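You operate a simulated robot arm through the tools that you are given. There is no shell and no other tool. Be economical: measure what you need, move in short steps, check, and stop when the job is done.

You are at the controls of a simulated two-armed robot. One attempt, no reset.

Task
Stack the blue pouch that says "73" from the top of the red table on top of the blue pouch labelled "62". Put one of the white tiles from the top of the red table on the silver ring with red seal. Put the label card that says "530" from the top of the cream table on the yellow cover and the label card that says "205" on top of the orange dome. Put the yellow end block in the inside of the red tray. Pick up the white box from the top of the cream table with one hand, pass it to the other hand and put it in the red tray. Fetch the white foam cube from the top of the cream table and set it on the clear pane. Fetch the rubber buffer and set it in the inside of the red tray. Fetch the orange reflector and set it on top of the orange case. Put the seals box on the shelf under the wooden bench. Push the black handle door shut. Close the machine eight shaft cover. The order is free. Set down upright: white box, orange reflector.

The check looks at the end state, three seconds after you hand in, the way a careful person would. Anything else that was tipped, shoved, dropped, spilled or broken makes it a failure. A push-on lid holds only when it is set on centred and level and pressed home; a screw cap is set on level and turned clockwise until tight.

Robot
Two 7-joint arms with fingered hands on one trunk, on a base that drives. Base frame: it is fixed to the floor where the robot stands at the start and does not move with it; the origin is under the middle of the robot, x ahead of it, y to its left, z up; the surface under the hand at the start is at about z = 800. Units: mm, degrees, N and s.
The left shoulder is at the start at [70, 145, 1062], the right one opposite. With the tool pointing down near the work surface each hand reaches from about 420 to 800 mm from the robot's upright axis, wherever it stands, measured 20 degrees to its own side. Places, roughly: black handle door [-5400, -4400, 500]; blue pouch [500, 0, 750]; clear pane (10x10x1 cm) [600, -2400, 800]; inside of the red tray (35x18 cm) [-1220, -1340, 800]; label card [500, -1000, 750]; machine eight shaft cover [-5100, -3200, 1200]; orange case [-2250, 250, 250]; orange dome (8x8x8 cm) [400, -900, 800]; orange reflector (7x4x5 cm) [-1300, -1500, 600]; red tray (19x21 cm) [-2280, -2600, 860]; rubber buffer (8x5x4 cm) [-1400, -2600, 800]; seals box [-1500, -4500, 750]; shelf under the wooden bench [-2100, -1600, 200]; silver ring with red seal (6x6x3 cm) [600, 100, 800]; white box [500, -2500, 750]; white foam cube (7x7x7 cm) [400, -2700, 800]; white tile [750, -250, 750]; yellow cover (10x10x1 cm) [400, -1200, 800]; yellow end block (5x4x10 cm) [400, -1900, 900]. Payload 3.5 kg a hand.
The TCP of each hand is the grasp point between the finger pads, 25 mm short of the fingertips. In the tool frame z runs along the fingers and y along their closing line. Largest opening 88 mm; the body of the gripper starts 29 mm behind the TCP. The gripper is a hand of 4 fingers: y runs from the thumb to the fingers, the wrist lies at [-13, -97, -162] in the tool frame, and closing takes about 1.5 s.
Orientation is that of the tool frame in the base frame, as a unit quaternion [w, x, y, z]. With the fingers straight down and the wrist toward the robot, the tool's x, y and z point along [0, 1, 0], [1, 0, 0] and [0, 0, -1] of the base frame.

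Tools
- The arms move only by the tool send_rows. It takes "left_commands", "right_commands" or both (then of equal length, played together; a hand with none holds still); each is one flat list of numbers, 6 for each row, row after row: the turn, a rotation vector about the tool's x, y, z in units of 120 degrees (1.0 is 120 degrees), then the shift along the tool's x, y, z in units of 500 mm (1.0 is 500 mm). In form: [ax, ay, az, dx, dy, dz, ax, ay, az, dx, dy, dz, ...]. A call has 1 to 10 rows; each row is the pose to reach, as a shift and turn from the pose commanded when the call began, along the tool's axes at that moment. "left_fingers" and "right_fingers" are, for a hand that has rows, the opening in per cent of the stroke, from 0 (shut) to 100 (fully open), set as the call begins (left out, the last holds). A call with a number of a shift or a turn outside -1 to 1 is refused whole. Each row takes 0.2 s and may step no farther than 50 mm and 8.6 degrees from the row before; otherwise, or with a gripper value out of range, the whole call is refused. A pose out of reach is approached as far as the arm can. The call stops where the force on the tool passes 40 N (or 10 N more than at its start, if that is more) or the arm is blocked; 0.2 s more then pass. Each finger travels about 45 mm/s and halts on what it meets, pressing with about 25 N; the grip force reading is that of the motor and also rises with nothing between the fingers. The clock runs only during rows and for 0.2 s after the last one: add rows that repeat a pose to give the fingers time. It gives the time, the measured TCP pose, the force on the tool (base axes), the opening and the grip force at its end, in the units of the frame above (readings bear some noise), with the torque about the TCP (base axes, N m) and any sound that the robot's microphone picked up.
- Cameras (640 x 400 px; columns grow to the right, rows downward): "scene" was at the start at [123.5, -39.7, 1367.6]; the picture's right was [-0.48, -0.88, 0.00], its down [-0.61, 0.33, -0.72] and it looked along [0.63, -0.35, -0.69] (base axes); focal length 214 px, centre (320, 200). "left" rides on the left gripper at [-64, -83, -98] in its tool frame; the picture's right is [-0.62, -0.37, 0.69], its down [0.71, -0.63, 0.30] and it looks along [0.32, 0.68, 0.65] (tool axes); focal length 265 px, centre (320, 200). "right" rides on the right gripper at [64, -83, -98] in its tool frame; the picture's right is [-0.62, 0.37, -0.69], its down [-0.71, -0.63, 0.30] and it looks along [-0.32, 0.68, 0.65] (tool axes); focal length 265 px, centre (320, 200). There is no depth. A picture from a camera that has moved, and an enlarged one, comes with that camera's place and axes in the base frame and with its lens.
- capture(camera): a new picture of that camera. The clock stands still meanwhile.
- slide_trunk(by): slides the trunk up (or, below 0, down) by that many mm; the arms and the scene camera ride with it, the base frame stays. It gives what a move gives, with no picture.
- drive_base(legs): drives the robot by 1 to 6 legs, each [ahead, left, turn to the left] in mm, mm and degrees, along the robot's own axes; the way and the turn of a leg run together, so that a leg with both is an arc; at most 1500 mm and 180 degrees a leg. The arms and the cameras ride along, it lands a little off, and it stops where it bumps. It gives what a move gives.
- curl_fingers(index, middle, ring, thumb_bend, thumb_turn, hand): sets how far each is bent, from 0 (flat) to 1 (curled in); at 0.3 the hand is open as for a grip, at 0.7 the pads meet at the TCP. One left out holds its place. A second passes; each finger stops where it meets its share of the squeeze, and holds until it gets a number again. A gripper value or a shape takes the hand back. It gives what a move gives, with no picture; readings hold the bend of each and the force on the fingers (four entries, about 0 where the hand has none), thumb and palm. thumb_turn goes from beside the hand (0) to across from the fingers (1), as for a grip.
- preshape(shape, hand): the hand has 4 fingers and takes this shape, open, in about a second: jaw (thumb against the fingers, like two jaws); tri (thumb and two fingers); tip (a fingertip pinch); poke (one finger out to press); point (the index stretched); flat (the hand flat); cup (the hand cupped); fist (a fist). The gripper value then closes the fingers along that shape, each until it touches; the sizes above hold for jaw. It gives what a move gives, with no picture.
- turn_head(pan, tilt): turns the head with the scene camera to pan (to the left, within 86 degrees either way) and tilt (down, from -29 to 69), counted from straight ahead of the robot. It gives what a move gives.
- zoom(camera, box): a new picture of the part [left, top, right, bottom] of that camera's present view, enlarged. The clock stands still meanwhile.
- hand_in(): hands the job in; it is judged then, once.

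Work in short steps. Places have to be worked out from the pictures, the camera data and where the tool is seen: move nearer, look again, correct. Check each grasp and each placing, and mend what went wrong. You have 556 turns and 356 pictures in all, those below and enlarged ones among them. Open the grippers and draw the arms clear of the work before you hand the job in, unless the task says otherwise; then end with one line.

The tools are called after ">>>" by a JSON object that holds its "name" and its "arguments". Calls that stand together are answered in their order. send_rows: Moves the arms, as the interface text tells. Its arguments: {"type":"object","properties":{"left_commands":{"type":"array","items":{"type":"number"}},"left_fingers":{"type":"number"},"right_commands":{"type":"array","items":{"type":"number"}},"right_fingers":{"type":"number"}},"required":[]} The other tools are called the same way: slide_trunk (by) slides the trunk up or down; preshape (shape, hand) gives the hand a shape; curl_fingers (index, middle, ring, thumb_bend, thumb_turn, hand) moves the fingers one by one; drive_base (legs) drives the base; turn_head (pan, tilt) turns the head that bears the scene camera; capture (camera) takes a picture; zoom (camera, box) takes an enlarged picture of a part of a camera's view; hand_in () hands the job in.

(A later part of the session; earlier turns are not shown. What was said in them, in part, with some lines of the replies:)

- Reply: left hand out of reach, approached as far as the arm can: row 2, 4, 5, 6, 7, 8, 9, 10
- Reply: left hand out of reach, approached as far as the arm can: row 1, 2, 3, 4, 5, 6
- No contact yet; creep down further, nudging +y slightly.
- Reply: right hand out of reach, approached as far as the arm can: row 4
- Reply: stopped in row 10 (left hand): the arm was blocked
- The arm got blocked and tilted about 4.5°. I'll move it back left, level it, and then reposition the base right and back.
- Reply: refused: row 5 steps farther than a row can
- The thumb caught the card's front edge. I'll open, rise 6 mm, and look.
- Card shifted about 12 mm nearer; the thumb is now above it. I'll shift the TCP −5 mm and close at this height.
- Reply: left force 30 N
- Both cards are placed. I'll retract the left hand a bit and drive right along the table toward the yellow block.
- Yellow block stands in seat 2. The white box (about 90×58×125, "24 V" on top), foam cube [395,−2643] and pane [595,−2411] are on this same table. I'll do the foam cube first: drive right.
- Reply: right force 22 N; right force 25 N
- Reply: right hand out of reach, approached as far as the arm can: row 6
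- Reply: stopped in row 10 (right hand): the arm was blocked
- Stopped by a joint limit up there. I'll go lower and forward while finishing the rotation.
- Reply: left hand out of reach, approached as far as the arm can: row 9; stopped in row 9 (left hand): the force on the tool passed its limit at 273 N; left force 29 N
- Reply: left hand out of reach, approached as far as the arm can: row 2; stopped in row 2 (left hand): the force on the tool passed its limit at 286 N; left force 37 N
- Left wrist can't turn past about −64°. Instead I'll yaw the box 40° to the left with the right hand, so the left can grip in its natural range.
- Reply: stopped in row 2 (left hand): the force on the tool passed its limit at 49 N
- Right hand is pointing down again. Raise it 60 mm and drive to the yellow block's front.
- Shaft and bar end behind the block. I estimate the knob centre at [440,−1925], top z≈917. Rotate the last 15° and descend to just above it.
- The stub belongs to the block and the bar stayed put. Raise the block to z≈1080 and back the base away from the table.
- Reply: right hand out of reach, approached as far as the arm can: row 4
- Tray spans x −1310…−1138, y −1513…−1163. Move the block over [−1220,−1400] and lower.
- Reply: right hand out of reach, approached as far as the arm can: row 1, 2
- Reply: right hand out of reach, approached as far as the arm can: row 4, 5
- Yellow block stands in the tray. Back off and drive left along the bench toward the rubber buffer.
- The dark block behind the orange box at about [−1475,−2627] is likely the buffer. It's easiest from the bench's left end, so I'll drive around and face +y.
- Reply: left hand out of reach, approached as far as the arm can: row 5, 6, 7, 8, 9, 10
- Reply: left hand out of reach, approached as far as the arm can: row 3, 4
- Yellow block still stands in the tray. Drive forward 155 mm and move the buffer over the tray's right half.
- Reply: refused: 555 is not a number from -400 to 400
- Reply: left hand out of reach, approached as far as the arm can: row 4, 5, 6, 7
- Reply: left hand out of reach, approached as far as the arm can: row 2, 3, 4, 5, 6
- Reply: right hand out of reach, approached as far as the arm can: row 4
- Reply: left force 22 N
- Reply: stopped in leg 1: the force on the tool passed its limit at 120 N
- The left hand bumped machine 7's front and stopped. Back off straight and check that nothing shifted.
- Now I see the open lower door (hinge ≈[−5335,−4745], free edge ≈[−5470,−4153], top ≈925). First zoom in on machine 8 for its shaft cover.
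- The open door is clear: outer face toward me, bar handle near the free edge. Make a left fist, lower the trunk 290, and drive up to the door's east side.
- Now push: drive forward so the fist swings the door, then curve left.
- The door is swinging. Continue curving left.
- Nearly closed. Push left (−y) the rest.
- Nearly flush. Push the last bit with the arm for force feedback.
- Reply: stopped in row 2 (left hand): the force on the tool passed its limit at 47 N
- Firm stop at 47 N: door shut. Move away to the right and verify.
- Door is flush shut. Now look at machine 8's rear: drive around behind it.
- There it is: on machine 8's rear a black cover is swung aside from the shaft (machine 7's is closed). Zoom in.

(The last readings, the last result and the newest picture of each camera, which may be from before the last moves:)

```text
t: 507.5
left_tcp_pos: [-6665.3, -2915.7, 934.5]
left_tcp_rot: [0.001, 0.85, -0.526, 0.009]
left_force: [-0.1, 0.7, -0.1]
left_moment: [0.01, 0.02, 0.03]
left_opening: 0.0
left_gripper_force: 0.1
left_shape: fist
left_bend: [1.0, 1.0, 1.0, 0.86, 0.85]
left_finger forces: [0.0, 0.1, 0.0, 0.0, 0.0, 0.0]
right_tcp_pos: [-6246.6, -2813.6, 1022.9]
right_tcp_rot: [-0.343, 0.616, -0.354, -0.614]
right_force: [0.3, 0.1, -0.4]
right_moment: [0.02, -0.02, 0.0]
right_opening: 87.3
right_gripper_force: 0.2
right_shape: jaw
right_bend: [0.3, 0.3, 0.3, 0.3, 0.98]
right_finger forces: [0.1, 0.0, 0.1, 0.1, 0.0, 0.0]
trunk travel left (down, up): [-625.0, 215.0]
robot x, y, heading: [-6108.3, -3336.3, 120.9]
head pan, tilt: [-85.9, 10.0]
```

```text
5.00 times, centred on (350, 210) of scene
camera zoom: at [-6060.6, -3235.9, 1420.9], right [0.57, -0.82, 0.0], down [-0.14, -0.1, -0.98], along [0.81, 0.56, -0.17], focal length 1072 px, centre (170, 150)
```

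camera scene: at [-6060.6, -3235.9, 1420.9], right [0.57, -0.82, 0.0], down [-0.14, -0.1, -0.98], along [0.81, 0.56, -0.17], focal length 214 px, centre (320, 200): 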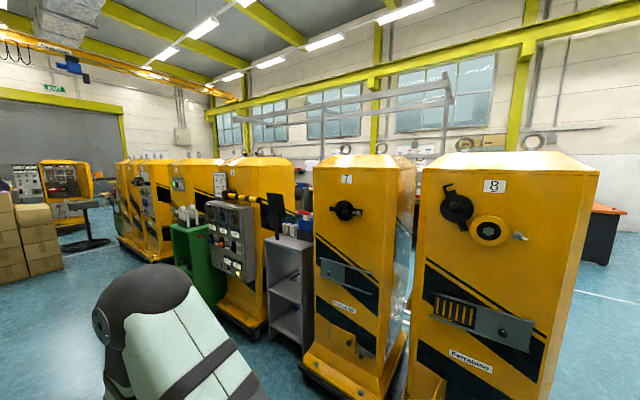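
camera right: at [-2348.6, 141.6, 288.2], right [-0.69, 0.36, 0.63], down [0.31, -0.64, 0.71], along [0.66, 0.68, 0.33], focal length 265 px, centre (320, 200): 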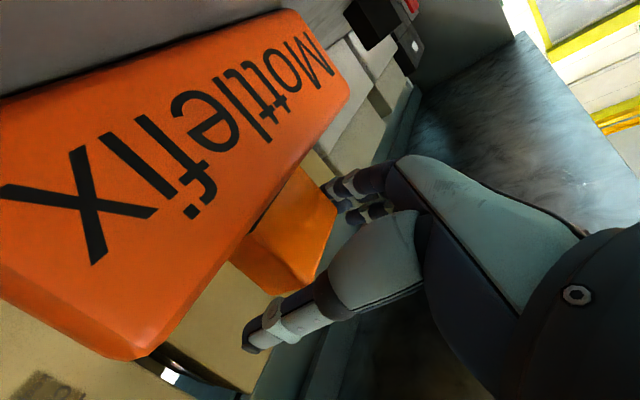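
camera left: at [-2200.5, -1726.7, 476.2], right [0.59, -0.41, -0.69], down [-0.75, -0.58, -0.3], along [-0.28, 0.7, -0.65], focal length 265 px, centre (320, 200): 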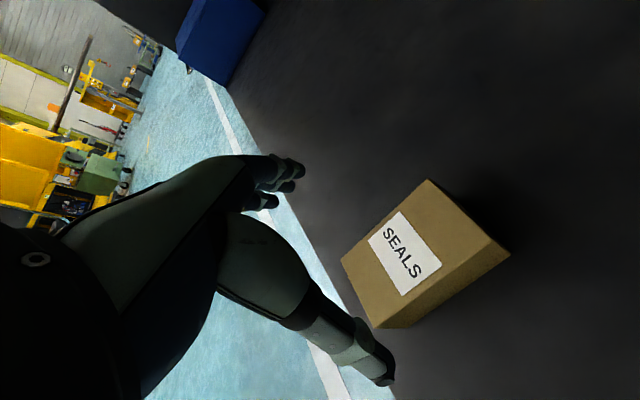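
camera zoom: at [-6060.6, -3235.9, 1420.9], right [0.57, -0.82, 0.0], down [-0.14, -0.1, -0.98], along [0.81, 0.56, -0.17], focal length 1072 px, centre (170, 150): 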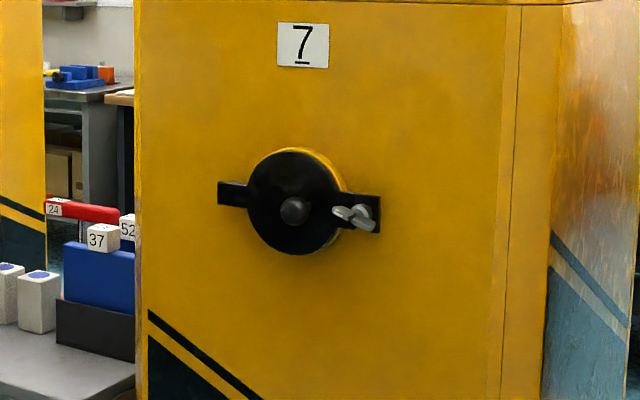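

The cover pivots left of the hub and must swing clockwise (through the top) onto the hub. Turn to face it (heading 0).

>>> {"name": "drive_base", "arguments": {"legs": [[0, 0, -121]]}}

>>> {"name": "turn_head", "arguments": {"pan": 0, "tilt": 15}}

>>> {"name": "capture", "arguments": {"camera": "scene"}}

```text
t: 512.8
left_tcp_pos: [-5479.9, -3048.0, 934.4]
left_tcp_rot: [-0.009, 0.02, 1.0, -0.004]
left_force: [-0.4, -1.0, -0.5]
left_moment: [0.02, -0.04, -0.01]
left_opening: 0.0
left_gripper_force: 0.1
left_shape: fist
left_bend: [1.0, 1.0, 1.0, 0.86, 0.85]
left_finger forces: [0.0, 0.0, 0.0, 0.1, 0.0, 0.0]
right_tcp_pos: [-5593.3, -3463.8, 1020.7]
right_tcp_rot: [0.704, -0.011, 0.71, 0.018]
right_force: [0.9, -0.5, 0.0]
right_moment: [-0.02, 0.01, 0.0]
right_opening: 87.9
right_gripper_force: 0.1
right_shape: jaw
right_bend: [0.3, 0.3, 0.3, 0.3, 0.98]
right_finger forces: [0.1, 0.0, 0.0, 0.0, 0.1, 0.0]
trunk travel left (down, up): [-625.0, 215.0]
robot x, y, heading: [-6109.6, -3331.8, 2.2]
head pan, tilt: [-85.9, 10.0]
```

```text
t: 514.4
left_tcp_pos: [-5481.4, -3046.4, 934.5]
left_tcp_rot: [-0.009, 0.019, 1.0, -0.005]
left_force: [0.0, 0.1, 1.0]
left_moment: [0.01, 0.01, 0.03]
left_opening: 0.0
left_gripper_force: 0.1
left_shape: fist
left_bend: [1.0, 1.0, 1.0, 0.86, 0.85]
left_finger forces: [0.1, 0.1, 0.0, 0.2, 0.0, 0.0]
right_tcp_pos: [-5593.3, -3463.3, 1021.7]
right_tcp_rot: [0.703, -0.011, 0.71, 0.018]
right_force: [-0.4, 0.1, -0.2]
right_moment: [0.01, 0.02, 0.0]
right_opening: 87.8
right_gripper_force: 0.0
right_shape: jaw
right_bend: [0.3, 0.3, 0.3, 0.3, 0.98]
right_finger forces: [0.0, 0.0, 0.0, 0.1, 0.0, 0.1]
trunk travel left (down, up): [-625.0, 215.0]
robot x, y, heading: [-6108.9, -3334.8, 2.3]
head pan, tilt: [0.0, 15.0]
```

```text
137 pictures are left
camera scene: at [-5967.4, -3327.2, 1412.7], right [0.04, -1.0, 0.0], down [-0.26, -0.01, -0.97], along [0.97, 0.04, -0.26], focal length 214 px, centre (320, 200)
```

scene: 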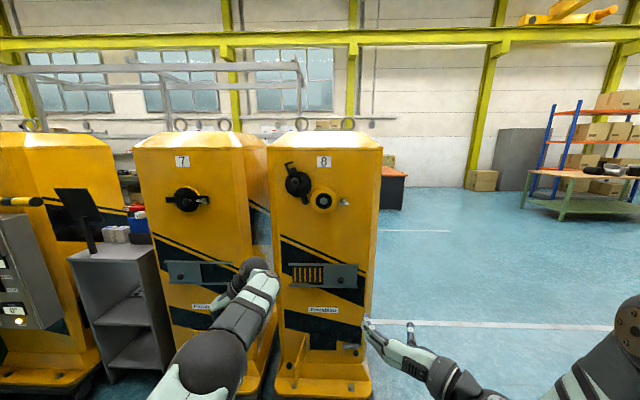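

>>> {"name": "zoom", "arguments": {"camera": "scene", "box": [270, 145, 370, 225]}}

```text
5.00 times, centred on (320, 185) of scene
camera zoom: at [-5967.4, -3327.2, 1412.7], right [0.04, -1.0, 0.0], down [-0.26, -0.01, -0.97], along [0.97, 0.04, -0.26], focal length 1072 px, centre (320, 275)
```

zoom: 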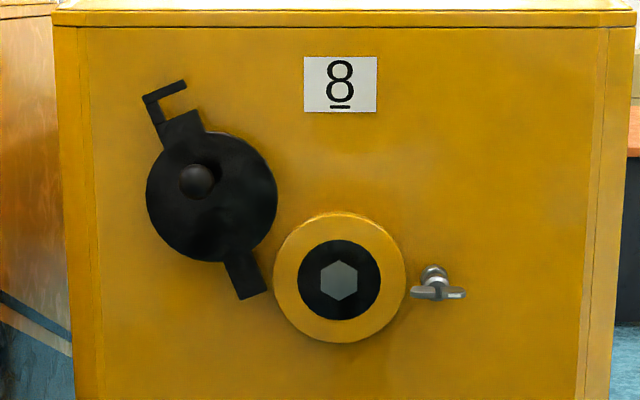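

Geometry (rear plane x≈−5150): hub [y −3309.5, z 1191], pivot y≈−3234, open disc/knob near y≈−3208, z≈1257. I'll tuck the left arm, then use the right hand to swing the knob along its arc.

>>> {"name": "send_rows", "arguments": {"left_commands": [0, 0, 0.07, 0.03, 0, 0, 0, 0, 0.14, 0.06, 0, 0, 0, 0, 0.21, 0.09, 0, 0, 0, 0, 0.28, 0.12, 0, 0, 0, 0, 0.35, 0.15, 0, 0, 0, 0, 0.42, 0.18, 0, 0, 0, 0, 0.49, 0.21, 0, 0, 0, 0, 0.56, 0.24, 0, 0, 0, 0, 0.63, 0.27, 0, 0, 0, 0, 0.7, 0.3, 0, 0]}}

>>> {"name": "send_rows", "arguments": {"left_commands": [0, 0, 0.07, 0, 0, 0, 0, 0, 0.14, 0, 0, 0, 0, 0, 0.21, 0, -0.04, 0, 0, 0, 0.28, 0, -0.08, 0, 0, 0, 0.35, 0, -0.12, 0, 0, 0, 0.42, 0, -0.12, 0]}}

>>> {"name": "slide_trunk", "arguments": {"by": 210}}

>>> {"name": "drive_base", "arguments": {"legs": [[0, 170, -2.2], [150, 0, 0]]}}

>>> {"name": "capture", "arguments": {"camera": "scene"}}

```text
t: 516.6
left_tcp_pos: [-5631.2, -3041.5, 937.0]
left_tcp_rot: [-0.003, 0.685, 0.729, -0.01]
left_force: [-0.2, -0.3, 0.4]
left_moment: [0.05, -0.02, 0.05]
left_opening: 0.0
left_gripper_force: 0.1
left_shape: fist
left_bend: [1.0, 1.0, 1.0, 0.86, 0.85]
left_finger forces: [0.0, 0.1, 0.1, 0.1, 0.0, 0.0]
right_tcp_pos: [-5593.4, -3461.4, 1022.3]
right_tcp_rot: [0.703, -0.011, 0.711, 0.017]
right_force: [-0.4, -0.6, 0.0]
right_moment: [-0.02, 0.03, 0.02]
right_opening: 87.5
right_gripper_force: 0.1
right_shape: jaw
right_bend: [0.3, 0.3, 0.3, 0.3, 0.98]
right_finger forces: [0.0, 0.0, 0.0, 0.1, 0.0, 0.1]
trunk travel left (down, up): [-625.0, 215.0]
robot x, y, heading: [-6112.3, -3331.3, 2.3]
head pan, tilt: [0.0, 15.0]
```

```text
t: 518.0
left_tcp_pos: [-5690.1, -3042.7, 937.9]
left_tcp_rot: [0.001, 0.93, 0.368, -0.01]
left_force: [0.0, -0.3, -0.5]
left_moment: [-0.01, 0.01, -0.02]
left_opening: 0.2
left_gripper_force: 0.1
left_shape: fist
left_bend: [1.0, 1.0, 1.0, 0.86, 0.85]
left_finger forces: [0.0, 0.1, 0.0, 0.0, 0.0, 0.1]
right_tcp_pos: [-5592.2, -3462.5, 1021.5]
right_tcp_rot: [0.703, -0.012, 0.711, 0.018]
right_force: [-0.6, 0.8, -0.3]
right_moment: [0.02, 0.0, -0.01]
right_opening: 87.8
right_gripper_force: 0.0
right_shape: jaw
right_bend: [0.3, 0.3, 0.3, 0.3, 0.98]
right_finger forces: [0.0, 0.1, 0.1, 0.0, 0.1, 0.1]
trunk travel left (down, up): [-625.0, 215.0]
robot x, y, heading: [-6109.4, -3331.7, 2.0]
head pan, tilt: [0.0, 15.0]
```

```text
t: 520.3
left_tcp_pos: [-5691.7, -3043.7, 1148.4]
left_tcp_rot: [0.002, 0.929, 0.37, -0.01]
left_force: [0.0, -0.2, -0.4]
left_moment: [0.04, 0.02, 0.01]
left_opening: 0.0
left_gripper_force: 0.1
left_shape: fist
left_bend: [1.0, 1.0, 1.0, 0.86, 0.85]
left_finger forces: [0.0, 0.0, 0.0, 0.0, 0.0, 0.0]
right_tcp_pos: [-5592.9, -3463.2, 1231.3]
right_tcp_rot: [0.703, -0.011, 0.71, 0.018]
right_force: [-0.1, -0.3, -0.6]
right_moment: [-0.01, 0.02, -0.05]
right_opening: 87.9
right_gripper_force: 0.2
right_shape: jaw
right_bend: [0.3, 0.3, 0.3, 0.3, 0.98]
right_finger forces: [0.0, 0.0, 0.0, 0.0, 0.1, 0.1]
trunk travel left (down, up): [-835.0, 5.0]
robot x, y, heading: [-6112.1, -3331.8, 2.2]
head pan, tilt: [0.0, 15.0]
```

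```text
t: 522.7
left_tcp_pos: [-5541.1, -2884.3, 1149.1]
left_tcp_rot: [0.002, 0.935, 0.355, -0.008]
left_force: [0.6, 0.3, -0.3]
left_moment: [-0.01, -0.03, 0.05]
left_opening: 0.0
left_gripper_force: 0.0
left_shape: fist
left_bend: [1.0, 1.0, 1.0, 0.86, 0.85]
left_finger forces: [0.0, 0.1, 0.0, 0.0, 0.0, 0.0]
right_tcp_pos: [-5455.4, -3307.4, 1233.4]
right_tcp_rot: [0.703, 0.0, 0.711, 0.005]
right_force: [-0.1, 0.5, 0.2]
right_moment: [0.0, 0.0, -0.01]
right_opening: 87.8
right_gripper_force: 0.0
right_shape: jaw
right_bend: [0.3, 0.3, 0.3, 0.3, 0.98]
right_finger forces: [0.0, 0.0, 0.0, 0.1, 0.1, 0.0]
trunk travel left (down, up): [-835.0, 5.0]
robot x, y, heading: [-5967.4, -3159.8, 0.4]
head pan, tilt: [0.0, 15.0]
```

```text
135 pictures are left
camera scene: at [-5826.7, -3158.9, 1623.1], right [0.0, -1.0, 0.0], down [-0.26, 0.0, -0.97], along [0.97, 0.0, -0.26], focal length 214 px, centre (320, 200)
```

scene: 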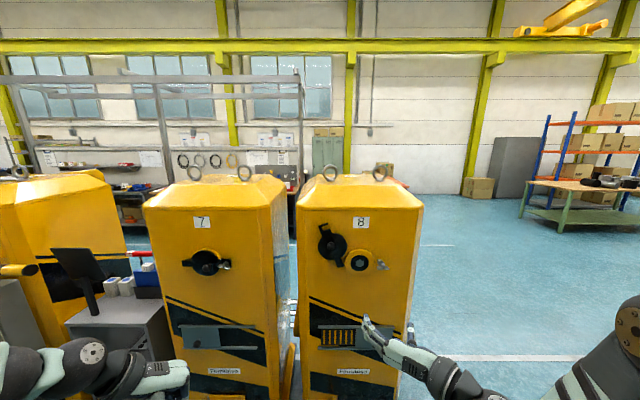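

>>> {"name": "zoom", "arguments": {"camera": "scene", "box": [300, 210, 400, 290]}}

>>> {"name": "capture", "arguments": {"camera": "right"}}

```text
5.00 times, centred on (350, 250) of scene
camera zoom: at [-5826.7, -3158.9, 1623.1], right [0.0, -1.0, 0.0], down [-0.26, 0.0, -0.97], along [0.97, 0.0, -0.26], focal length 1072 px, centre (170, -50)
```

zoom: 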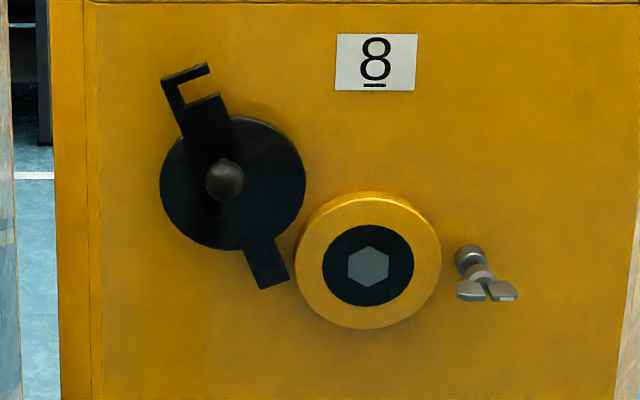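

```text
133 pictures are left
camera right: at [-5555.3, -3390.4, 1168.7], right [-0.69, 0.36, 0.63], down [0.31, -0.63, 0.71], along [0.65, 0.69, 0.33], focal length 265 px, centre (320, 200)
```

right: 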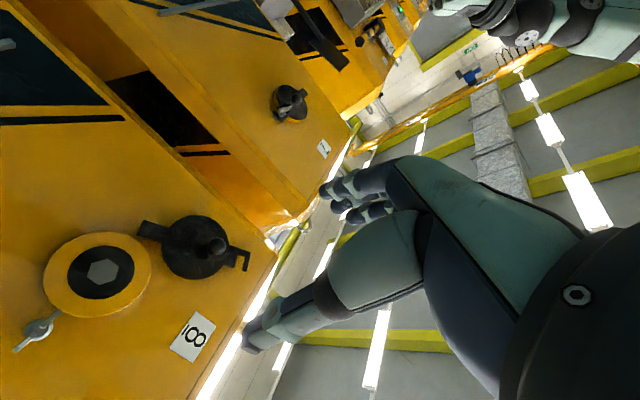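

Refined: pivot [y −3233, z 1188], disc/knob now at [−3205, 1257], hub [−3308, 1189], plane x≈−5115. Drive 240 forward, then move the right hand in front of the knob.

>>> {"name": "drive_base", "arguments": {"legs": [[235, 0, 0]]}}

>>> {"name": "send_rows", "arguments": {"right_commands": [0, 0, 0, -0.02, 0.05, 0, 0, 0, 0, -0.04, 0.1, 0, 0, 0, 0, -0.056, 0.15, 0, 0, 0, 0, -0.056, 0.21, 0, 0, 0, 0, -0.056, 0.21, 0]}}

>>> {"name": "capture", "arguments": {"camera": "right"}}

>>> {"name": "capture", "arguments": {"camera": "scene"}}

```text
t: 524.5
left_tcp_pos: [-5299.9, -2882.6, 1150.1]
left_tcp_rot: [0.002, 0.934, 0.356, -0.009]
left_force: [0.3, -0.9, 0.2]
left_moment: [0.01, 0.02, 0.0]
left_opening: 0.0
left_gripper_force: 0.1
left_shape: fist
left_bend: [1.0, 1.0, 1.0, 0.86, 0.85]
left_finger forces: [0.0, 0.0, 0.0, 0.0, 0.1, 0.0]
right_tcp_pos: [-5215.7, -3305.6, 1233.4]
right_tcp_rot: [0.704, 0.0, 0.71, 0.007]
right_force: [-0.6, -0.9, 0.1]
right_moment: [0.01, 0.03, 0.0]
right_opening: 88.2
right_gripper_force: 0.1
right_shape: jaw
right_bend: [0.3, 0.3, 0.3, 0.3, 0.98]
right_finger forces: [0.1, 0.0, 0.1, 0.0, 0.0, 0.0]
trunk travel left (down, up): [-835.0, 5.0]
robot x, y, heading: [-5724.7, -3158.1, 0.4]
head pan, tilt: [0.0, 15.0]
```

```text
t: 525.7
left_tcp_pos: [-5298.0, -2884.1, 1150.1]
left_tcp_rot: [0.001, 0.935, 0.355, -0.01]
left_force: [0.3, 1.2, 0.3]
left_moment: [0.01, -0.03, -0.01]
left_opening: 0.0
left_gripper_force: 0.0
left_shape: fist
left_bend: [1.0, 1.0, 1.0, 0.86, 0.85]
left_finger forces: [0.0, 0.0, 0.1, 0.0, 0.0, 0.0]
right_tcp_pos: [-5213.2, -3199.2, 1262.4]
right_tcp_rot: [0.703, 0.001, 0.711, 0.007]
right_force: [0.3, -0.6, 0.3]
right_moment: [0.0, 0.02, 0.02]
right_opening: 87.6
right_gripper_force: 0.1
right_shape: jaw
right_bend: [0.3, 0.3, 0.3, 0.3, 0.98]
right_finger forces: [0.1, 0.0, 0.0, 0.1, 0.0, 0.0]
trunk travel left (down, up): [-835.0, 5.0]
robot x, y, heading: [-5728.1, -3157.9, 0.3]
head pan, tilt: [0.0, 15.0]
```

```text
132 pictures are left
camera right: at [-5313.0, -3283.1, 1198.1], right [-0.69, 0.36, 0.63], down [0.32, -0.63, 0.7], along [0.65, 0.69, 0.32], focal length 265 px, centre (320, 200)
```

right: 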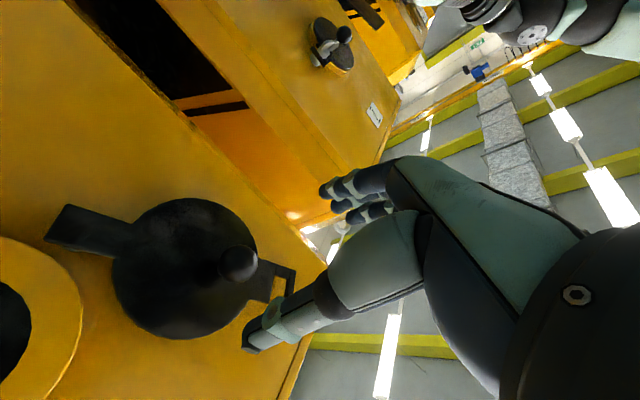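

```text
131 pictures are left
camera scene: at [-5583.1, -3158.4, 1622.8], right [0.01, -1.0, 0.0], down [-0.26, 0.0, -0.97], along [0.97, 0.01, -0.26], focal length 214 px, centre (320, 200)
```

scene: 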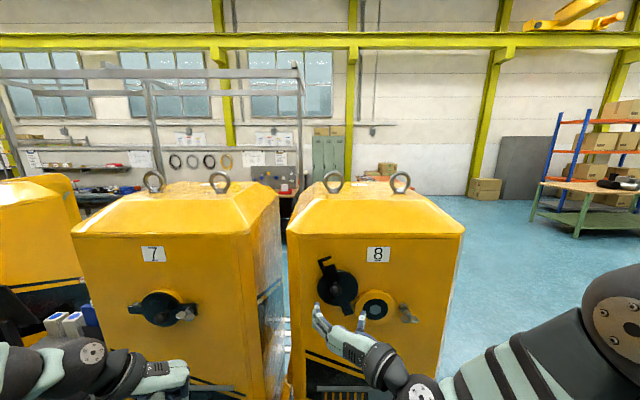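

Knob is at about [−5115,−3197,1258], roughly 96 mm from the pivot. I'll roll the hand 40° (so fingers end up above-left of the knob) and advance.

>>> {"name": "send_rows", "arguments": {"right_commands": [0, 0, 0.066, 0.006, 0, 0, 0, 0, 0.133, 0.008, 0, 0, 0, 0, 0.2, 0.008, 0, 0, 0, 0, 0.266, 0.008, 0, 0, 0, 0, 0.333, 0.008, 0, 0, 0, 0, 0.333, 0.008, 0, 0.05, 0, 0, 0.333, 0.008, 0, 0.1]}}

>>> {"name": "capture", "arguments": {"camera": "right"}}

>>> {"name": "zoom", "arguments": {"camera": "scene", "box": [280, 230, 440, 350]}}

```text
t: 527.3
left_tcp_pos: [-5297.7, -2882.8, 1147.3]
left_tcp_rot: [0.001, 0.935, 0.355, -0.011]
left_force: [-0.1, -0.2, 0.2]
left_moment: [0.03, 0.0, 0.02]
left_opening: 0.0
left_gripper_force: 0.0
left_shape: fist
left_bend: [1.0, 1.0, 1.0, 0.86, 0.85]
left_finger forces: [0.0, 0.0, 0.1, 0.0, 0.0, 0.0]
right_tcp_pos: [-5162.7, -3197.8, 1256.0]
right_tcp_rot: [0.659, 0.243, 0.667, 0.247]
right_force: [0.9, 1.1, 0.7]
right_moment: [0.02, -0.03, 0.01]
right_opening: 88.1
right_gripper_force: 0.1
right_shape: jaw
right_bend: [0.3, 0.3, 0.3, 0.3, 0.98]
right_finger forces: [0.0, 0.0, 0.0, 0.0, 0.0, 0.1]
right hand out of reach, approached as far as the arm can: row 3, 4, 5, 6
trunk travel left (down, up): [-835.0, 5.0]
robot x, y, heading: [-5725.6, -3159.3, -0.2]
head pan, tilt: [0.0, 15.0]
```

```text
130 pictures are left
camera right: at [-5263.3, -3220.1, 1154.1], right [-0.68, -0.13, 0.72], down [0.31, -0.94, 0.13], along [0.66, 0.31, 0.68], focal length 265 px, centre (320, 200)
```

right: 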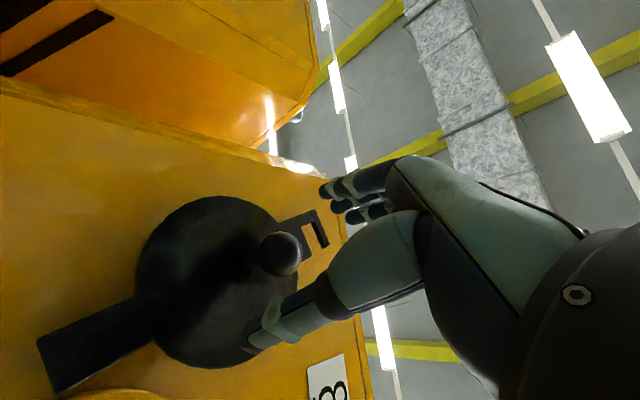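

```text
3.33 times, centred on (360, 290) of scene
camera zoom: at [-5581.9, -3157.8, 1622.7], right [0.01, -1.0, 0.0], down [-0.26, 0.0, -0.97], along [0.97, 0.01, -0.26], focal length 715 px, centre (187, -100)
```

zoom: 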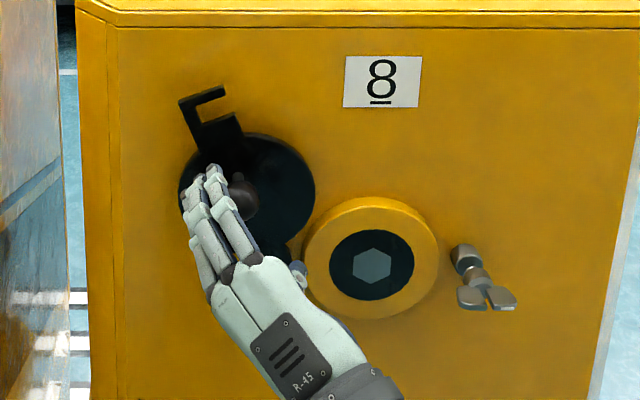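

Good alignment: knob lies between fingers and thumb. Advance 40 mm and close.

>>> {"name": "send_rows", "arguments": {"right_commands": [0, 0, 0, -0.002, 0.004, 0.03, 0, 0, 0, -0.004, 0.006, 0.055, 0, 0, 0, -0.004, 0.006, 0.08, 0, 0, 0, -0.004, 0.006, 0.08]}}

>>> {"name": "send_rows", "arguments": {"right_commands": [0, 0, 0, 0, 0, 0, 0, 0, 0, 0, 0, 0, 0, 0, 0, 0, 0, 0, 0, 0, 0, 0, 0, 0, 0, 0, 0, 0, 0, 0, 0, 0, 0, 0, 0, 0, 0, 0, 0, 0, 0, 0, 0, 0, 0, 0, 0, 0], "right_fingers": 0}}

>>> {"name": "capture", "arguments": {"camera": "right"}}

>>> {"name": "zoom", "arguments": {"camera": "scene", "box": [280, 230, 440, 350]}}

```text
t: 528.3
left_tcp_pos: [-5296.4, -2883.2, 1148.4]
left_tcp_rot: [0.001, 0.935, 0.355, -0.01]
left_force: [-0.4, 0.2, -0.5]
left_moment: [0.03, 0.02, -0.02]
left_opening: 0.3
left_gripper_force: 0.0
left_shape: fist
left_bend: [1.0, 1.0, 1.0, 0.86, 0.85]
left_finger forces: [0.0, 0.0, 0.0, 0.1, 0.0, 0.0]
right_tcp_pos: [-5123.2, -3198.9, 1259.2]
right_tcp_rot: [0.659, 0.244, 0.668, 0.245]
right_force: [0.4, -0.4, -0.8]
right_moment: [-0.01, -0.01, -0.01]
right_opening: 87.8
right_gripper_force: 0.1
right_shape: jaw
right_bend: [0.3, 0.3, 0.3, 0.3, 0.98]
right_finger forces: [0.1, 0.1, 0.0, 0.0, 0.0, 0.1]
trunk travel left (down, up): [-835.0, 5.0]
robot x, y, heading: [-5727.2, -3154.3, 0.2]
head pan, tilt: [0.0, 15.0]
```

```text
t: 530.1
left_tcp_pos: [-5295.7, -2883.6, 1146.7]
left_tcp_rot: [0.0, 0.935, 0.355, -0.01]
left_force: [0.0, -0.4, -0.7]
left_moment: [-0.01, 0.01, -0.01]
left_opening: 0.0
left_gripper_force: 0.1
left_shape: fist
left_bend: [1.0, 1.0, 1.0, 0.86, 0.85]
left_finger forces: [0.1, 0.0, 0.0, 0.0, 0.0, 0.1]
right_tcp_pos: [-5120.8, -3201.2, 1257.8]
right_tcp_rot: [0.658, 0.245, 0.668, 0.246]
right_force: [8.1, -3.0, -0.2]
right_moment: [0.01, -0.01, 0.01]
right_opening: 15.7
right_gripper_force: 24.8
right_shape: jaw
right_bend: [0.74, 0.62, 0.65, 0.76, 1.0]
right_finger forces: [11.9, 5.2, 0.0, 0.0, 20.4, 0.1]
trunk travel left (down, up): [-835.0, 5.0]
robot x, y, heading: [-5723.3, -3159.6, 0.4]
head pan, tilt: [0.0, 15.0]
```

```text
128 pictures are left
camera right: at [-5221.2, -3222.2, 1156.0], right [-0.68, -0.13, 0.72], down [0.31, -0.94, 0.13], along [0.66, 0.31, 0.68], focal length 265 px, centre (320, 200)
```

right: 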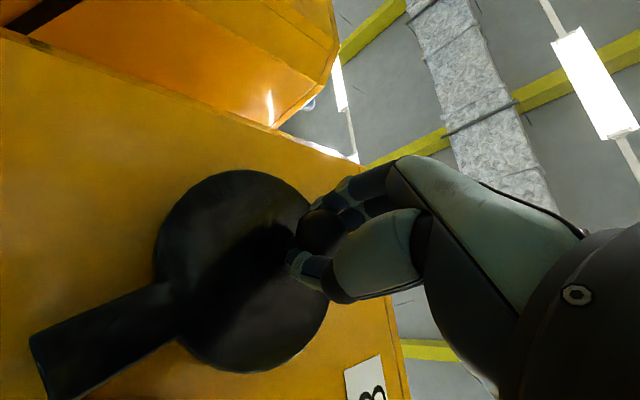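

```text
3.33 times, centred on (360, 290) of scene
camera zoom: at [-5579.2, -3159.3, 1622.4], right [0.01, -1.0, 0.0], down [-0.26, 0.0, -0.97], along [0.97, 0.01, -0.26], focal length 715 px, centre (187, -100)
```

zoom: 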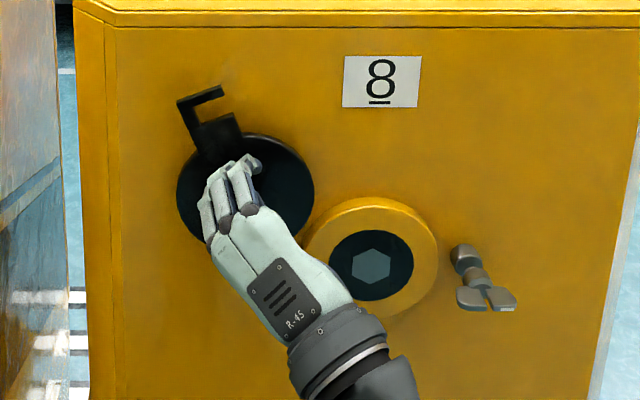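

Knob is held. Move along the arc in small steps: first to the top.

>>> {"name": "send_rows", "arguments": {"right_commands": [0, 0, 0, -0.019, -0.012, 0, 0, 0, 0, -0.0374, -0.0242, 0, 0, 0, 0, -0.05, -0.036, 0, 0, 0, 0, -0.0612, -0.048, 0]}}

>>> {"name": "zoom", "arguments": {"camera": "scene", "box": [280, 230, 440, 350]}}

```text
t: 531.1
left_tcp_pos: [-5294.0, -2881.7, 1147.1]
left_tcp_rot: [0.001, 0.935, 0.355, -0.011]
left_force: [-0.1, 0.2, -0.3]
left_moment: [0.0, -0.01, 0.01]
left_opening: 0.0
left_gripper_force: 0.1
left_shape: fist
left_bend: [1.0, 1.0, 1.0, 0.86, 0.85]
left_finger forces: [0.0, 0.0, 0.0, 0.1, 0.0, 0.0]
right_tcp_pos: [-5120.1, -3237.1, 1267.6]
right_tcp_rot: [0.658, 0.244, 0.668, 0.247]
right_force: [8.9, 2.0, -0.1]
right_moment: [0.16, -0.01, -0.02]
right_opening: 15.5
right_gripper_force: 24.8
right_shape: jaw
right_bend: [0.74, 0.64, 0.65, 0.77, 0.99]
right_finger forces: [15.2, 5.2, 0.0, 0.0, 19.8, 0.0]
trunk travel left (down, up): [-835.0, 5.0]
robot x, y, heading: [-5732.6, -3162.6, 0.3]
head pan, tilt: [0.0, 15.0]
```

```text
3.33 times, centred on (360, 290) of scene
camera zoom: at [-5578.1, -3157.1, 1622.3], right [0.01, -1.0, 0.0], down [-0.26, 0.0, -0.97], along [0.97, 0.01, -0.26], focal length 715 px, centre (187, -100)
```

zoom: 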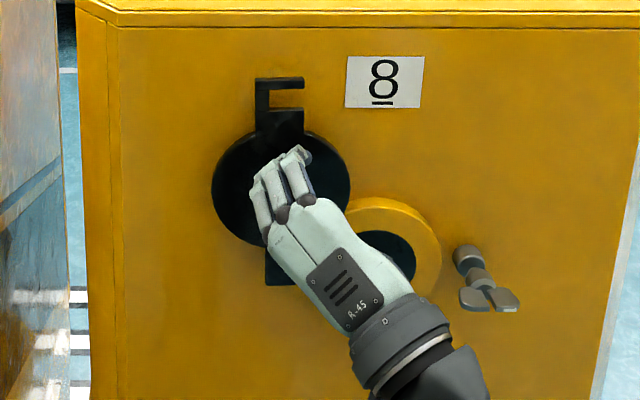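

The cover is now vertical with low force. Continue down the right side.

>>> {"name": "send_rows", "arguments": {"right_commands": [0, 0, 0, -0.018, -0.028, 0, 0, 0, 0, -0.0333, -0.0577, 0, 0, 0, 0, -0.042, -0.09, 0, 0, 0, 0, -0.0449, -0.1235, 0]}}

>>> {"name": "zoom", "arguments": {"camera": "scene", "box": [280, 230, 440, 350]}}

```text
t: 532.1
left_tcp_pos: [-5293.8, -2886.5, 1148.3]
left_tcp_rot: [0.0, 0.935, 0.354, -0.01]
left_force: [0.6, 0.4, -0.2]
left_moment: [-0.02, 0.03, -0.01]
left_opening: 0.0
left_gripper_force: 0.0
left_shape: fist
left_bend: [1.0, 1.0, 1.0, 0.86, 0.85]
left_finger forces: [0.0, 0.0, 0.0, 0.1, 0.1, 0.0]
right_tcp_pos: [-5119.9, -3303.6, 1243.1]
right_tcp_rot: [0.658, 0.246, 0.667, 0.247]
right_force: [17.8, -6.5, 13.0]
right_moment: [0.7, -0.11, -0.23]
right_opening: 14.5
right_gripper_force: 24.5
right_shape: jaw
right_bend: [0.74, 0.73, 0.65, 0.79, 0.94]
right_finger forces: [19.8, 16.2, 0.0, 0.0, 23.4, 0.0]
trunk travel left (down, up): [-835.0, 5.0]
robot x, y, heading: [-5725.6, -3159.6, 0.5]
head pan, tilt: [0.0, 15.0]
```

```text
3.33 times, centred on (360, 290) of scene
camera zoom: at [-5577.8, -3161.9, 1622.4], right [0.01, -1.0, 0.0], down [-0.26, 0.0, -0.97], along [0.97, 0.01, -0.26], focal length 715 px, centre (187, -100)
```

zoom: 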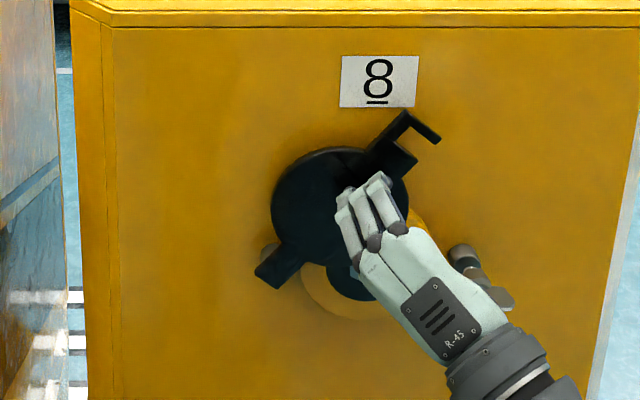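

Good progress; the true radius is a bit larger (~103). Continue with a corrected arc to about 30°.

>>> {"name": "send_rows", "arguments": {"right_commands": [0, 0, 0, -0.002, -0.023, 0.003, 0, 0, 0, -0.001, -0.0456, 0.005, 0, 0, 0, 0.003, -0.063, 0.005, 0, 0, 0, 0.0084, -0.08, 0.005]}}

>>> {"name": "zoom", "arguments": {"camera": "scene", "box": [280, 230, 440, 350]}}

```text
t: 533.1
left_tcp_pos: [-5294.2, -2883.7, 1146.5]
left_tcp_rot: [0.001, 0.935, 0.355, -0.011]
left_force: [0.5, 0.3, 0.8]
left_moment: [-0.04, -0.02, 0.01]
left_opening: 0.2
left_gripper_force: 0.1
left_shape: fist
left_bend: [1.0, 1.0, 1.0, 0.86, 0.85]
left_finger forces: [0.0, 0.0, 0.0, 0.0, 0.0, 0.1]
right_tcp_pos: [-5117.1, -3325.3, 1211.9]
right_tcp_rot: [0.655, 0.241, 0.672, 0.246]
right_force: [9.5, 0.5, 0.0]
right_moment: [0.32, 0.09, -0.17]
right_opening: 14.0
right_gripper_force: 25.1
right_shape: jaw
right_bend: [0.75, 0.73, 0.65, 0.81, 0.93]
right_finger forces: [13.1, 11.6, 0.0, 0.1, 22.9, 0.0]
trunk travel left (down, up): [-835.0, 5.0]
robot x, y, heading: [-5724.5, -3154.4, 0.5]
head pan, tilt: [0.0, 15.0]
```

```text
3.33 times, centred on (360, 290) of scene
camera zoom: at [-5578.1, -3158.5, 1622.1], right [0.01, -1.0, 0.0], down [-0.26, 0.0, -0.97], along [0.97, 0.01, -0.26], focal length 715 px, centre (187, -100)
```

zoom: 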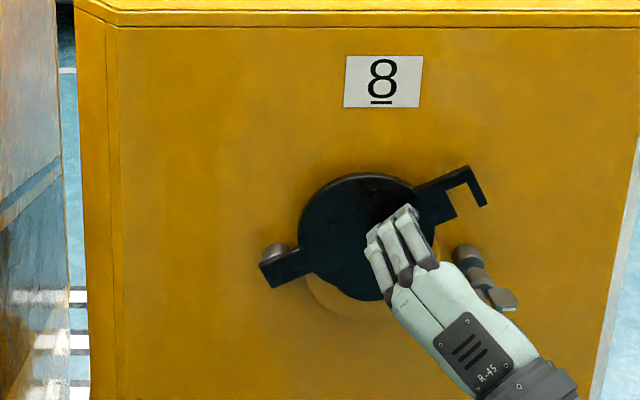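

Force is low and the angle about 25°. Go to about 13°, then check clearance to the wing nut.

>>> {"name": "send_rows", "arguments": {"right_commands": [0, 0, 0, 0.01, -0.02, 0, 0, 0, 0, 0.025, -0.048, 0, 0, 0, 0, 0.03, -0.055, 0]}}

>>> {"name": "zoom", "arguments": {"camera": "scene", "box": [310, 240, 430, 330]}}

>>> {"name": "capture", "arguments": {"camera": "right"}}

```text
t: 533.9
left_tcp_pos: [-5293.4, -2880.7, 1146.8]
left_tcp_rot: [0.001, 0.935, 0.355, -0.012]
left_force: [-0.3, 0.3, -0.4]
left_moment: [0.04, 0.0, -0.02]
left_opening: 0.0
left_gripper_force: 0.0
left_shape: fist
left_bend: [1.0, 1.0, 1.0, 0.86, 0.85]
left_finger forces: [0.0, 0.0, 0.0, 0.0, 0.0, 0.1]
right_tcp_pos: [-5116.7, -3332.5, 1184.4]
right_tcp_rot: [0.658, 0.242, 0.67, 0.246]
right_force: [11.3, 10.2, -1.4]
right_moment: [0.27, 0.06, -0.14]
right_opening: 13.2
right_gripper_force: 25.1
right_shape: jaw
right_bend: [0.75, 0.73, 0.65, 0.82, 0.93]
right_finger forces: [12.8, 10.3, 0.0, 0.0, 24.0, 0.0]
trunk travel left (down, up): [-835.0, 5.0]
robot x, y, heading: [-5727.0, -3159.6, 0.4]
head pan, tilt: [0.0, 15.0]
```

```text
4.44 times, centred on (370, 285) of scene
camera zoom: at [-5577.3, -3154.4, 1622.2], right [0.01, -1.0, 0.0], down [-0.26, 0.0, -0.96], along [0.96, 0.01, -0.26], focal length 953 px, centre (98, -178)
```

zoom: 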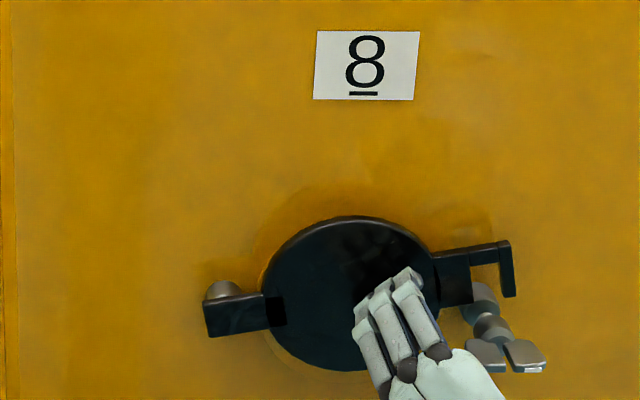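

```text
122 pictures are left
camera right: at [-5216.5, -3355.6, 1082.6], right [-0.68, -0.13, 0.72], down [0.32, -0.94, 0.13], along [0.66, 0.32, 0.68], focal length 265 px, centre (320, 200)
```

right: 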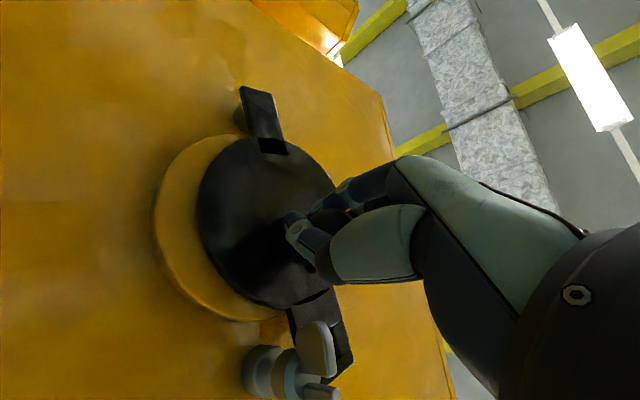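

Hook is just above the stud and the thumb is clear. Continue down until it seats.

>>> {"name": "send_rows", "arguments": {"right_commands": [0, 0, 0, 0.009, -0.009, 0, 0, 0, 0, 0.018, -0.018, 0, 0, 0, 0, 0.027, -0.026, 0, 0, 0, 0, 0.036, -0.033, 0, 0, 0, 0, 0.045, -0.04, 0]}}

>>> {"name": "zoom", "arguments": {"camera": "scene", "box": [310, 240, 430, 330]}}

>>> {"name": "capture", "arguments": {"camera": "right"}}

```text
t: 535.1
left_tcp_pos: [-5294.8, -2879.6, 1147.0]
left_tcp_rot: [0.003, 0.935, 0.355, -0.012]
left_force: [0.0, 0.1, -0.1]
left_moment: [0.01, 0.0, -0.02]
left_opening: 0.0
left_gripper_force: 0.1
left_shape: fist
left_bend: [1.0, 1.0, 1.0, 0.86, 0.85]
left_finger forces: [0.0, 0.0, 0.0, 0.1, 0.1, 0.0]
right_tcp_pos: [-5116.0, -3334.3, 1159.1]
right_tcp_rot: [0.66, 0.242, 0.667, 0.247]
right_force: [22.6, 13.8, 19.0]
right_moment: [0.25, 0.12, -0.24]
right_opening: 13.2
right_gripper_force: 25.0
right_shape: jaw
right_bend: [0.75, 0.61, 0.65, 0.82, 0.97]
right_finger forces: [11.2, 16.2, 0.0, 0.1, 13.9, 0.0]
trunk travel left (down, up): [-835.0, 5.0]
robot x, y, heading: [-5725.2, -3159.4, 0.5]
head pan, tilt: [0.0, 15.0]
```

```text
4.44 times, centred on (370, 285) of scene
camera zoom: at [-5578.3, -3151.9, 1622.6], right [0.01, -1.0, 0.0], down [-0.26, -0.01, -0.97], along [0.97, 0.01, -0.26], focal length 953 px, centre (98, -178)
```

zoom: 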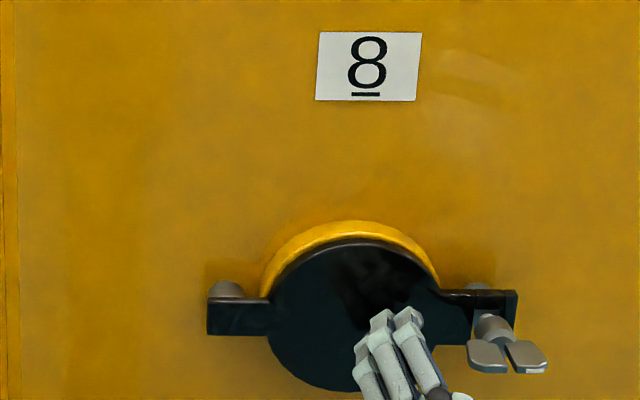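

```text
120 pictures are left
camera right: at [-5216.4, -3356.3, 1055.0], right [-0.69, -0.13, 0.71], down [0.31, -0.94, 0.13], along [0.66, 0.31, 0.69], focal length 265 px, centre (320, 200)
```

right: 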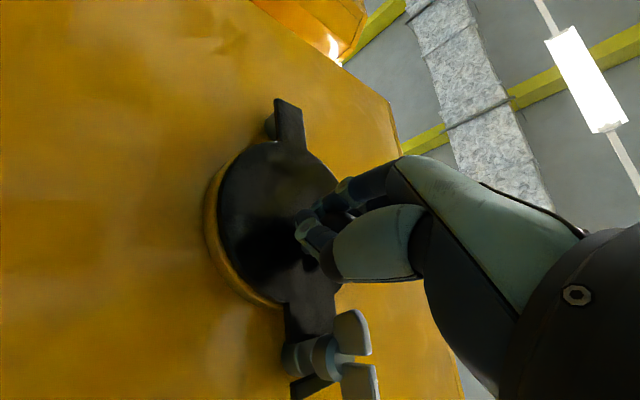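

The hook is on the stud and the cover is level (19 N reaction). Open the fingers and withdraw straight back.

>>> {"name": "send_rows", "arguments": {"right_commands": [0, 0, 0, -0.01, 0.006, 0, 0, 0, 0, -0.01, 0.006, 0, 0, 0, 0, -0.01, 0.006, 0, 0, 0, 0, -0.01, 0.006, 0, 0, 0, 0, -0.01, 0.006, 0, 0, 0, 0, -0.01, 0.006, 0], "right_fingers": 60}}

>>> {"name": "send_rows", "arguments": {"right_commands": [0, 0, 0, 0, 0, -0.04, 0, 0, 0, 0, 0, -0.1, 0, 0, 0, 0, 0, -0.18, 0, 0, 0, 0, 0, -0.26]}}

>>> {"name": "capture", "arguments": {"camera": "scene"}}

```text
t: 536.5
left_tcp_pos: [-5297.1, -2883.7, 1149.2]
left_tcp_rot: [0.0, 0.935, 0.355, -0.009]
left_force: [0.0, -0.2, -0.2]
left_moment: [0.0, -0.01, 0.01]
left_opening: 0.1
left_gripper_force: 0.0
left_shape: fist
left_bend: [1.0, 1.0, 1.0, 0.86, 0.85]
left_finger forces: [0.0, 0.0, 0.0, 0.1, 0.1, 0.1]
right_tcp_pos: [-5120.5, -3338.7, 1162.1]
right_tcp_rot: [0.658, 0.243, 0.668, 0.247]
right_force: [0.4, 0.2, -0.1]
right_moment: [0.0, 0.0, 0.0]
right_opening: 52.6
right_gripper_force: 0.0
right_shape: jaw
right_bend: [0.29, 0.41, 0.37, 0.65, 1.0]
right_finger forces: [0.0, 0.0, 0.1, 0.0, 0.0, 0.0]
trunk travel left (down, up): [-835.0, 5.0]
robot x, y, heading: [-5726.2, -3156.8, 0.3]
head pan, tilt: [0.0, 15.0]
```

```text
t: 537.5
left_tcp_pos: [-5298.6, -2884.6, 1148.8]
left_tcp_rot: [0.0, 0.935, 0.355, -0.009]
left_force: [0.9, -0.8, -0.1]
left_moment: [0.0, 0.03, -0.01]
left_opening: 0.0
left_gripper_force: 0.1
left_shape: fist
left_bend: [1.0, 1.0, 1.0, 0.86, 0.85]
left_finger forces: [0.0, 0.2, 0.0, 0.0, 0.0, 0.0]
right_tcp_pos: [-5221.6, -3369.3, 1168.3]
right_tcp_rot: [0.657, 0.243, 0.668, 0.249]
right_force: [0.4, 0.2, 0.2]
right_moment: [-0.02, 0.0, 0.02]
right_opening: 52.7
right_gripper_force: 0.0
right_shape: jaw
right_bend: [0.29, 0.41, 0.37, 0.65, 1.0]
right_finger forces: [0.0, 0.1, 0.0, 0.0, 0.0, 0.0]
right hand out of reach, approached as far as the arm can: row 3, 4
trunk travel left (down, up): [-835.0, 5.0]
robot x, y, heading: [-5723.3, -3160.4, 0.1]
head pan, tilt: [0.0, 15.0]
```

```text
119 pictures are left
camera scene: at [-5583.7, -3159.5, 1622.8], right [0.01, -1.0, 0.0], down [-0.26, 0.0, -0.97], along [0.97, 0.01, -0.26], focal length 214 px, centre (320, 200)
```

scene: 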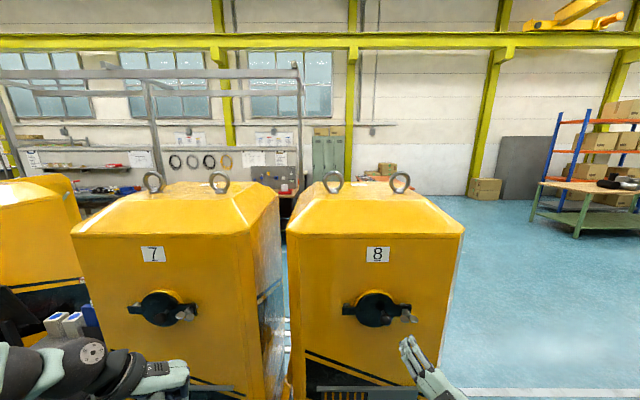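

>>> {"name": "zoom", "arguments": {"camera": "scene", "box": [110, 270, 230, 350]}}

>>> {"name": "zoom", "arguments": {"camera": "scene", "box": [320, 270, 440, 350]}}

```text
5.00 times, centred on (170, 310) of scene
camera zoom: at [-5583.7, -3159.5, 1622.8], right [0.01, -1.0, 0.0], down [-0.26, 0.0, -0.97], along [0.97, 0.01, -0.26], focal length 1072 px, centre (1070, -350)
```

zoom: 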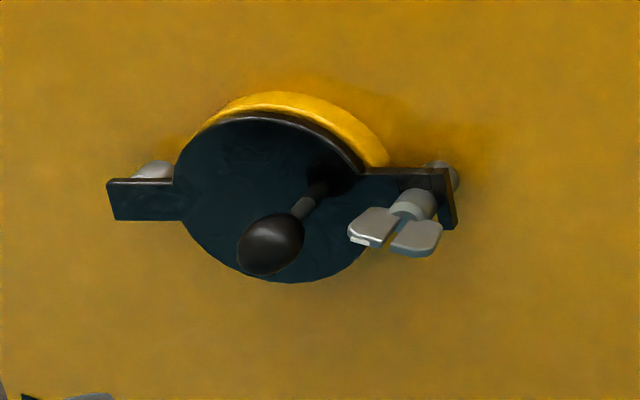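

```text
5.00 times, centred on (380, 310) of scene
camera zoom: at [-5583.7, -3159.5, 1622.8], right [0.01, -1.0, 0.0], down [-0.26, 0.0, -0.97], along [0.97, 0.01, -0.26], focal length 1072 px, centre (20, -350)
```

zoom: 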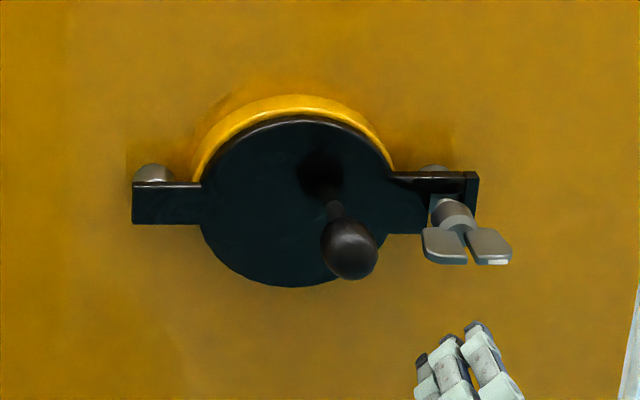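

Machine 8's cover now matches machine 7's closed one. Open both hands, back away, and do a last look.

>>> {"name": "drive_base", "arguments": {"legs": [[-300, 0, 0]]}}

>>> {"name": "preshape", "arguments": {"shape": "jaw", "hand": "left"}}

>>> {"name": "preshape", "arguments": {"shape": "jaw", "hand": "right"}}

>>> {"name": "turn_head", "arguments": {"pan": -15, "tilt": 15}}

>>> {"name": "capture", "arguments": {"camera": "scene"}}

```text
t: 539.5
left_tcp_pos: [-5594.5, -2886.6, 1148.0]
left_tcp_rot: [0.0, 0.936, 0.352, -0.011]
left_force: [0.8, -0.3, 0.5]
left_moment: [-0.02, 0.02, 0.01]
left_opening: 0.1
left_gripper_force: 0.0
left_shape: fist
left_bend: [1.0, 1.0, 1.0, 0.86, 0.85]
left_finger forces: [0.1, 0.0, 0.0, 0.1, 0.0, 0.0]
right_tcp_pos: [-5520.0, -3372.4, 1166.4]
right_tcp_rot: [0.658, 0.245, 0.668, 0.245]
right_force: [-0.4, 0.7, 0.6]
right_moment: [0.01, 0.01, -0.01]
right_opening: 52.5
right_gripper_force: 0.1
right_shape: jaw
right_bend: [0.29, 0.41, 0.37, 0.65, 1.0]
right_finger forces: [0.1, 0.1, 0.0, 0.0, 0.0, 0.1]
trunk travel left (down, up): [-835.0, 5.0]
robot x, y, heading: [-6025.4, -3156.8, 0.0]
head pan, tilt: [0.0, 15.0]
```

```text
t: 540.4
left_tcp_pos: [-5597.3, -2886.8, 1148.9]
left_tcp_rot: [0.001, 0.936, 0.351, -0.01]
left_force: [0.4, 1.6, -0.1]
left_moment: [0.01, 0.01, 0.06]
left_opening: 87.5
left_gripper_force: 0.1
left_shape: jaw
left_bend: [0.3, 0.3, 0.3, 0.3, 0.97]
left_finger forces: [0.0, 0.1, 0.0, 0.0, 0.0, 0.0]
right_tcp_pos: [-5523.0, -3372.8, 1167.9]
right_tcp_rot: [0.658, 0.245, 0.668, 0.246]
right_force: [0.8, 0.2, 0.0]
right_moment: [0.04, -0.01, 0.04]
right_opening: 52.5
right_gripper_force: 0.0
right_shape: jaw
right_bend: [0.29, 0.41, 0.37, 0.65, 1.0]
right_finger forces: [0.0, 0.0, 0.0, 0.0, 0.1, 0.0]
trunk travel left (down, up): [-835.0, 5.0]
robot x, y, heading: [-6028.2, -3159.3, -0.3]
head pan, tilt: [0.0, 15.0]
```

```text
t: 541.3
left_tcp_pos: [-5596.8, -2887.2, 1148.4]
left_tcp_rot: [0.001, 0.936, 0.352, -0.011]
left_force: [0.7, -1.0, 1.5]
left_moment: [0.01, 0.02, -0.01]
left_opening: 87.5
left_gripper_force: 0.0
left_shape: jaw
left_bend: [0.3, 0.3, 0.3, 0.3, 0.97]
left_finger forces: [0.1, 0.0, 0.0, 0.1, 0.0, 0.0]
right_tcp_pos: [-5522.1, -3372.3, 1167.5]
right_tcp_rot: [0.658, 0.245, 0.668, 0.246]
right_force: [-0.4, 0.5, 0.7]
right_moment: [0.01, 0.02, 0.0]
right_opening: 87.7
right_gripper_force: 0.1
right_shape: jaw
right_bend: [0.3, 0.3, 0.3, 0.3, 0.98]
right_finger forces: [0.1, 0.0, 0.0, 0.1, 0.0, 0.1]
trunk travel left (down, up): [-835.0, 5.0]
robot x, y, heading: [-6029.4, -3158.6, -0.0]
head pan, tilt: [0.0, 15.0]
```

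```text
t: 542.1
left_tcp_pos: [-5596.8, -2887.1, 1149.2]
left_tcp_rot: [0.001, 0.936, 0.352, -0.01]
left_force: [0.8, 0.1, 0.9]
left_moment: [-0.02, -0.01, -0.01]
left_opening: 87.6
left_gripper_force: 0.0
left_shape: jaw
left_bend: [0.3, 0.3, 0.3, 0.3, 0.97]
left_finger forces: [0.0, 0.0, 0.0, 0.1, 0.1, 0.1]
right_tcp_pos: [-5522.4, -3371.7, 1168.0]
right_tcp_rot: [0.658, 0.244, 0.668, 0.247]
right_force: [-0.3, 0.4, -0.5]
right_moment: [0.01, -0.01, 0.0]
right_opening: 87.6
right_gripper_force: 0.0
right_shape: jaw
right_bend: [0.3, 0.3, 0.3, 0.3, 0.98]
right_finger forces: [0.0, 0.1, 0.1, 0.0, 0.1, 0.1]
trunk travel left (down, up): [-835.0, 5.0]
robot x, y, heading: [-6026.1, -3160.4, -0.2]
head pan, tilt: [-15.0, 15.0]
```

```text
116 pictures are left
camera scene: at [-5886.7, -3184.1, 1622.7], right [-0.26, -0.97, 0.0], down [-0.25, 0.07, -0.97], along [0.93, -0.25, -0.26], focal length 214 px, centre (320, 200)
```

scene: 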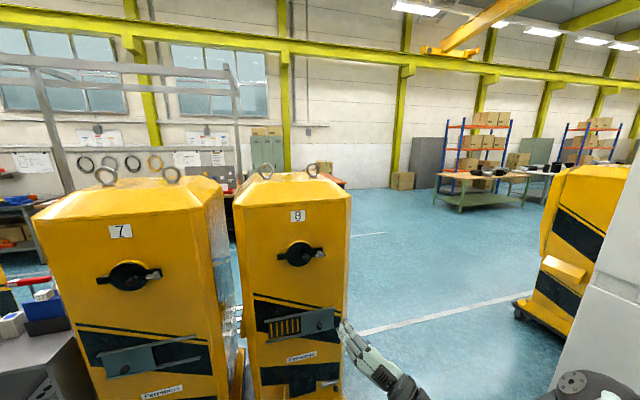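

All the jobs are done, the hands are open and the arms are clear, so I'm handing in.

>>> {"name": "hand_in", "arguments": {}}

```text
The job is handed in.
```

All the tasks are done and the job is handed in; along the way my left hand bumped machine 7's front (about 120 N), and nothing looked shifted afterwards.
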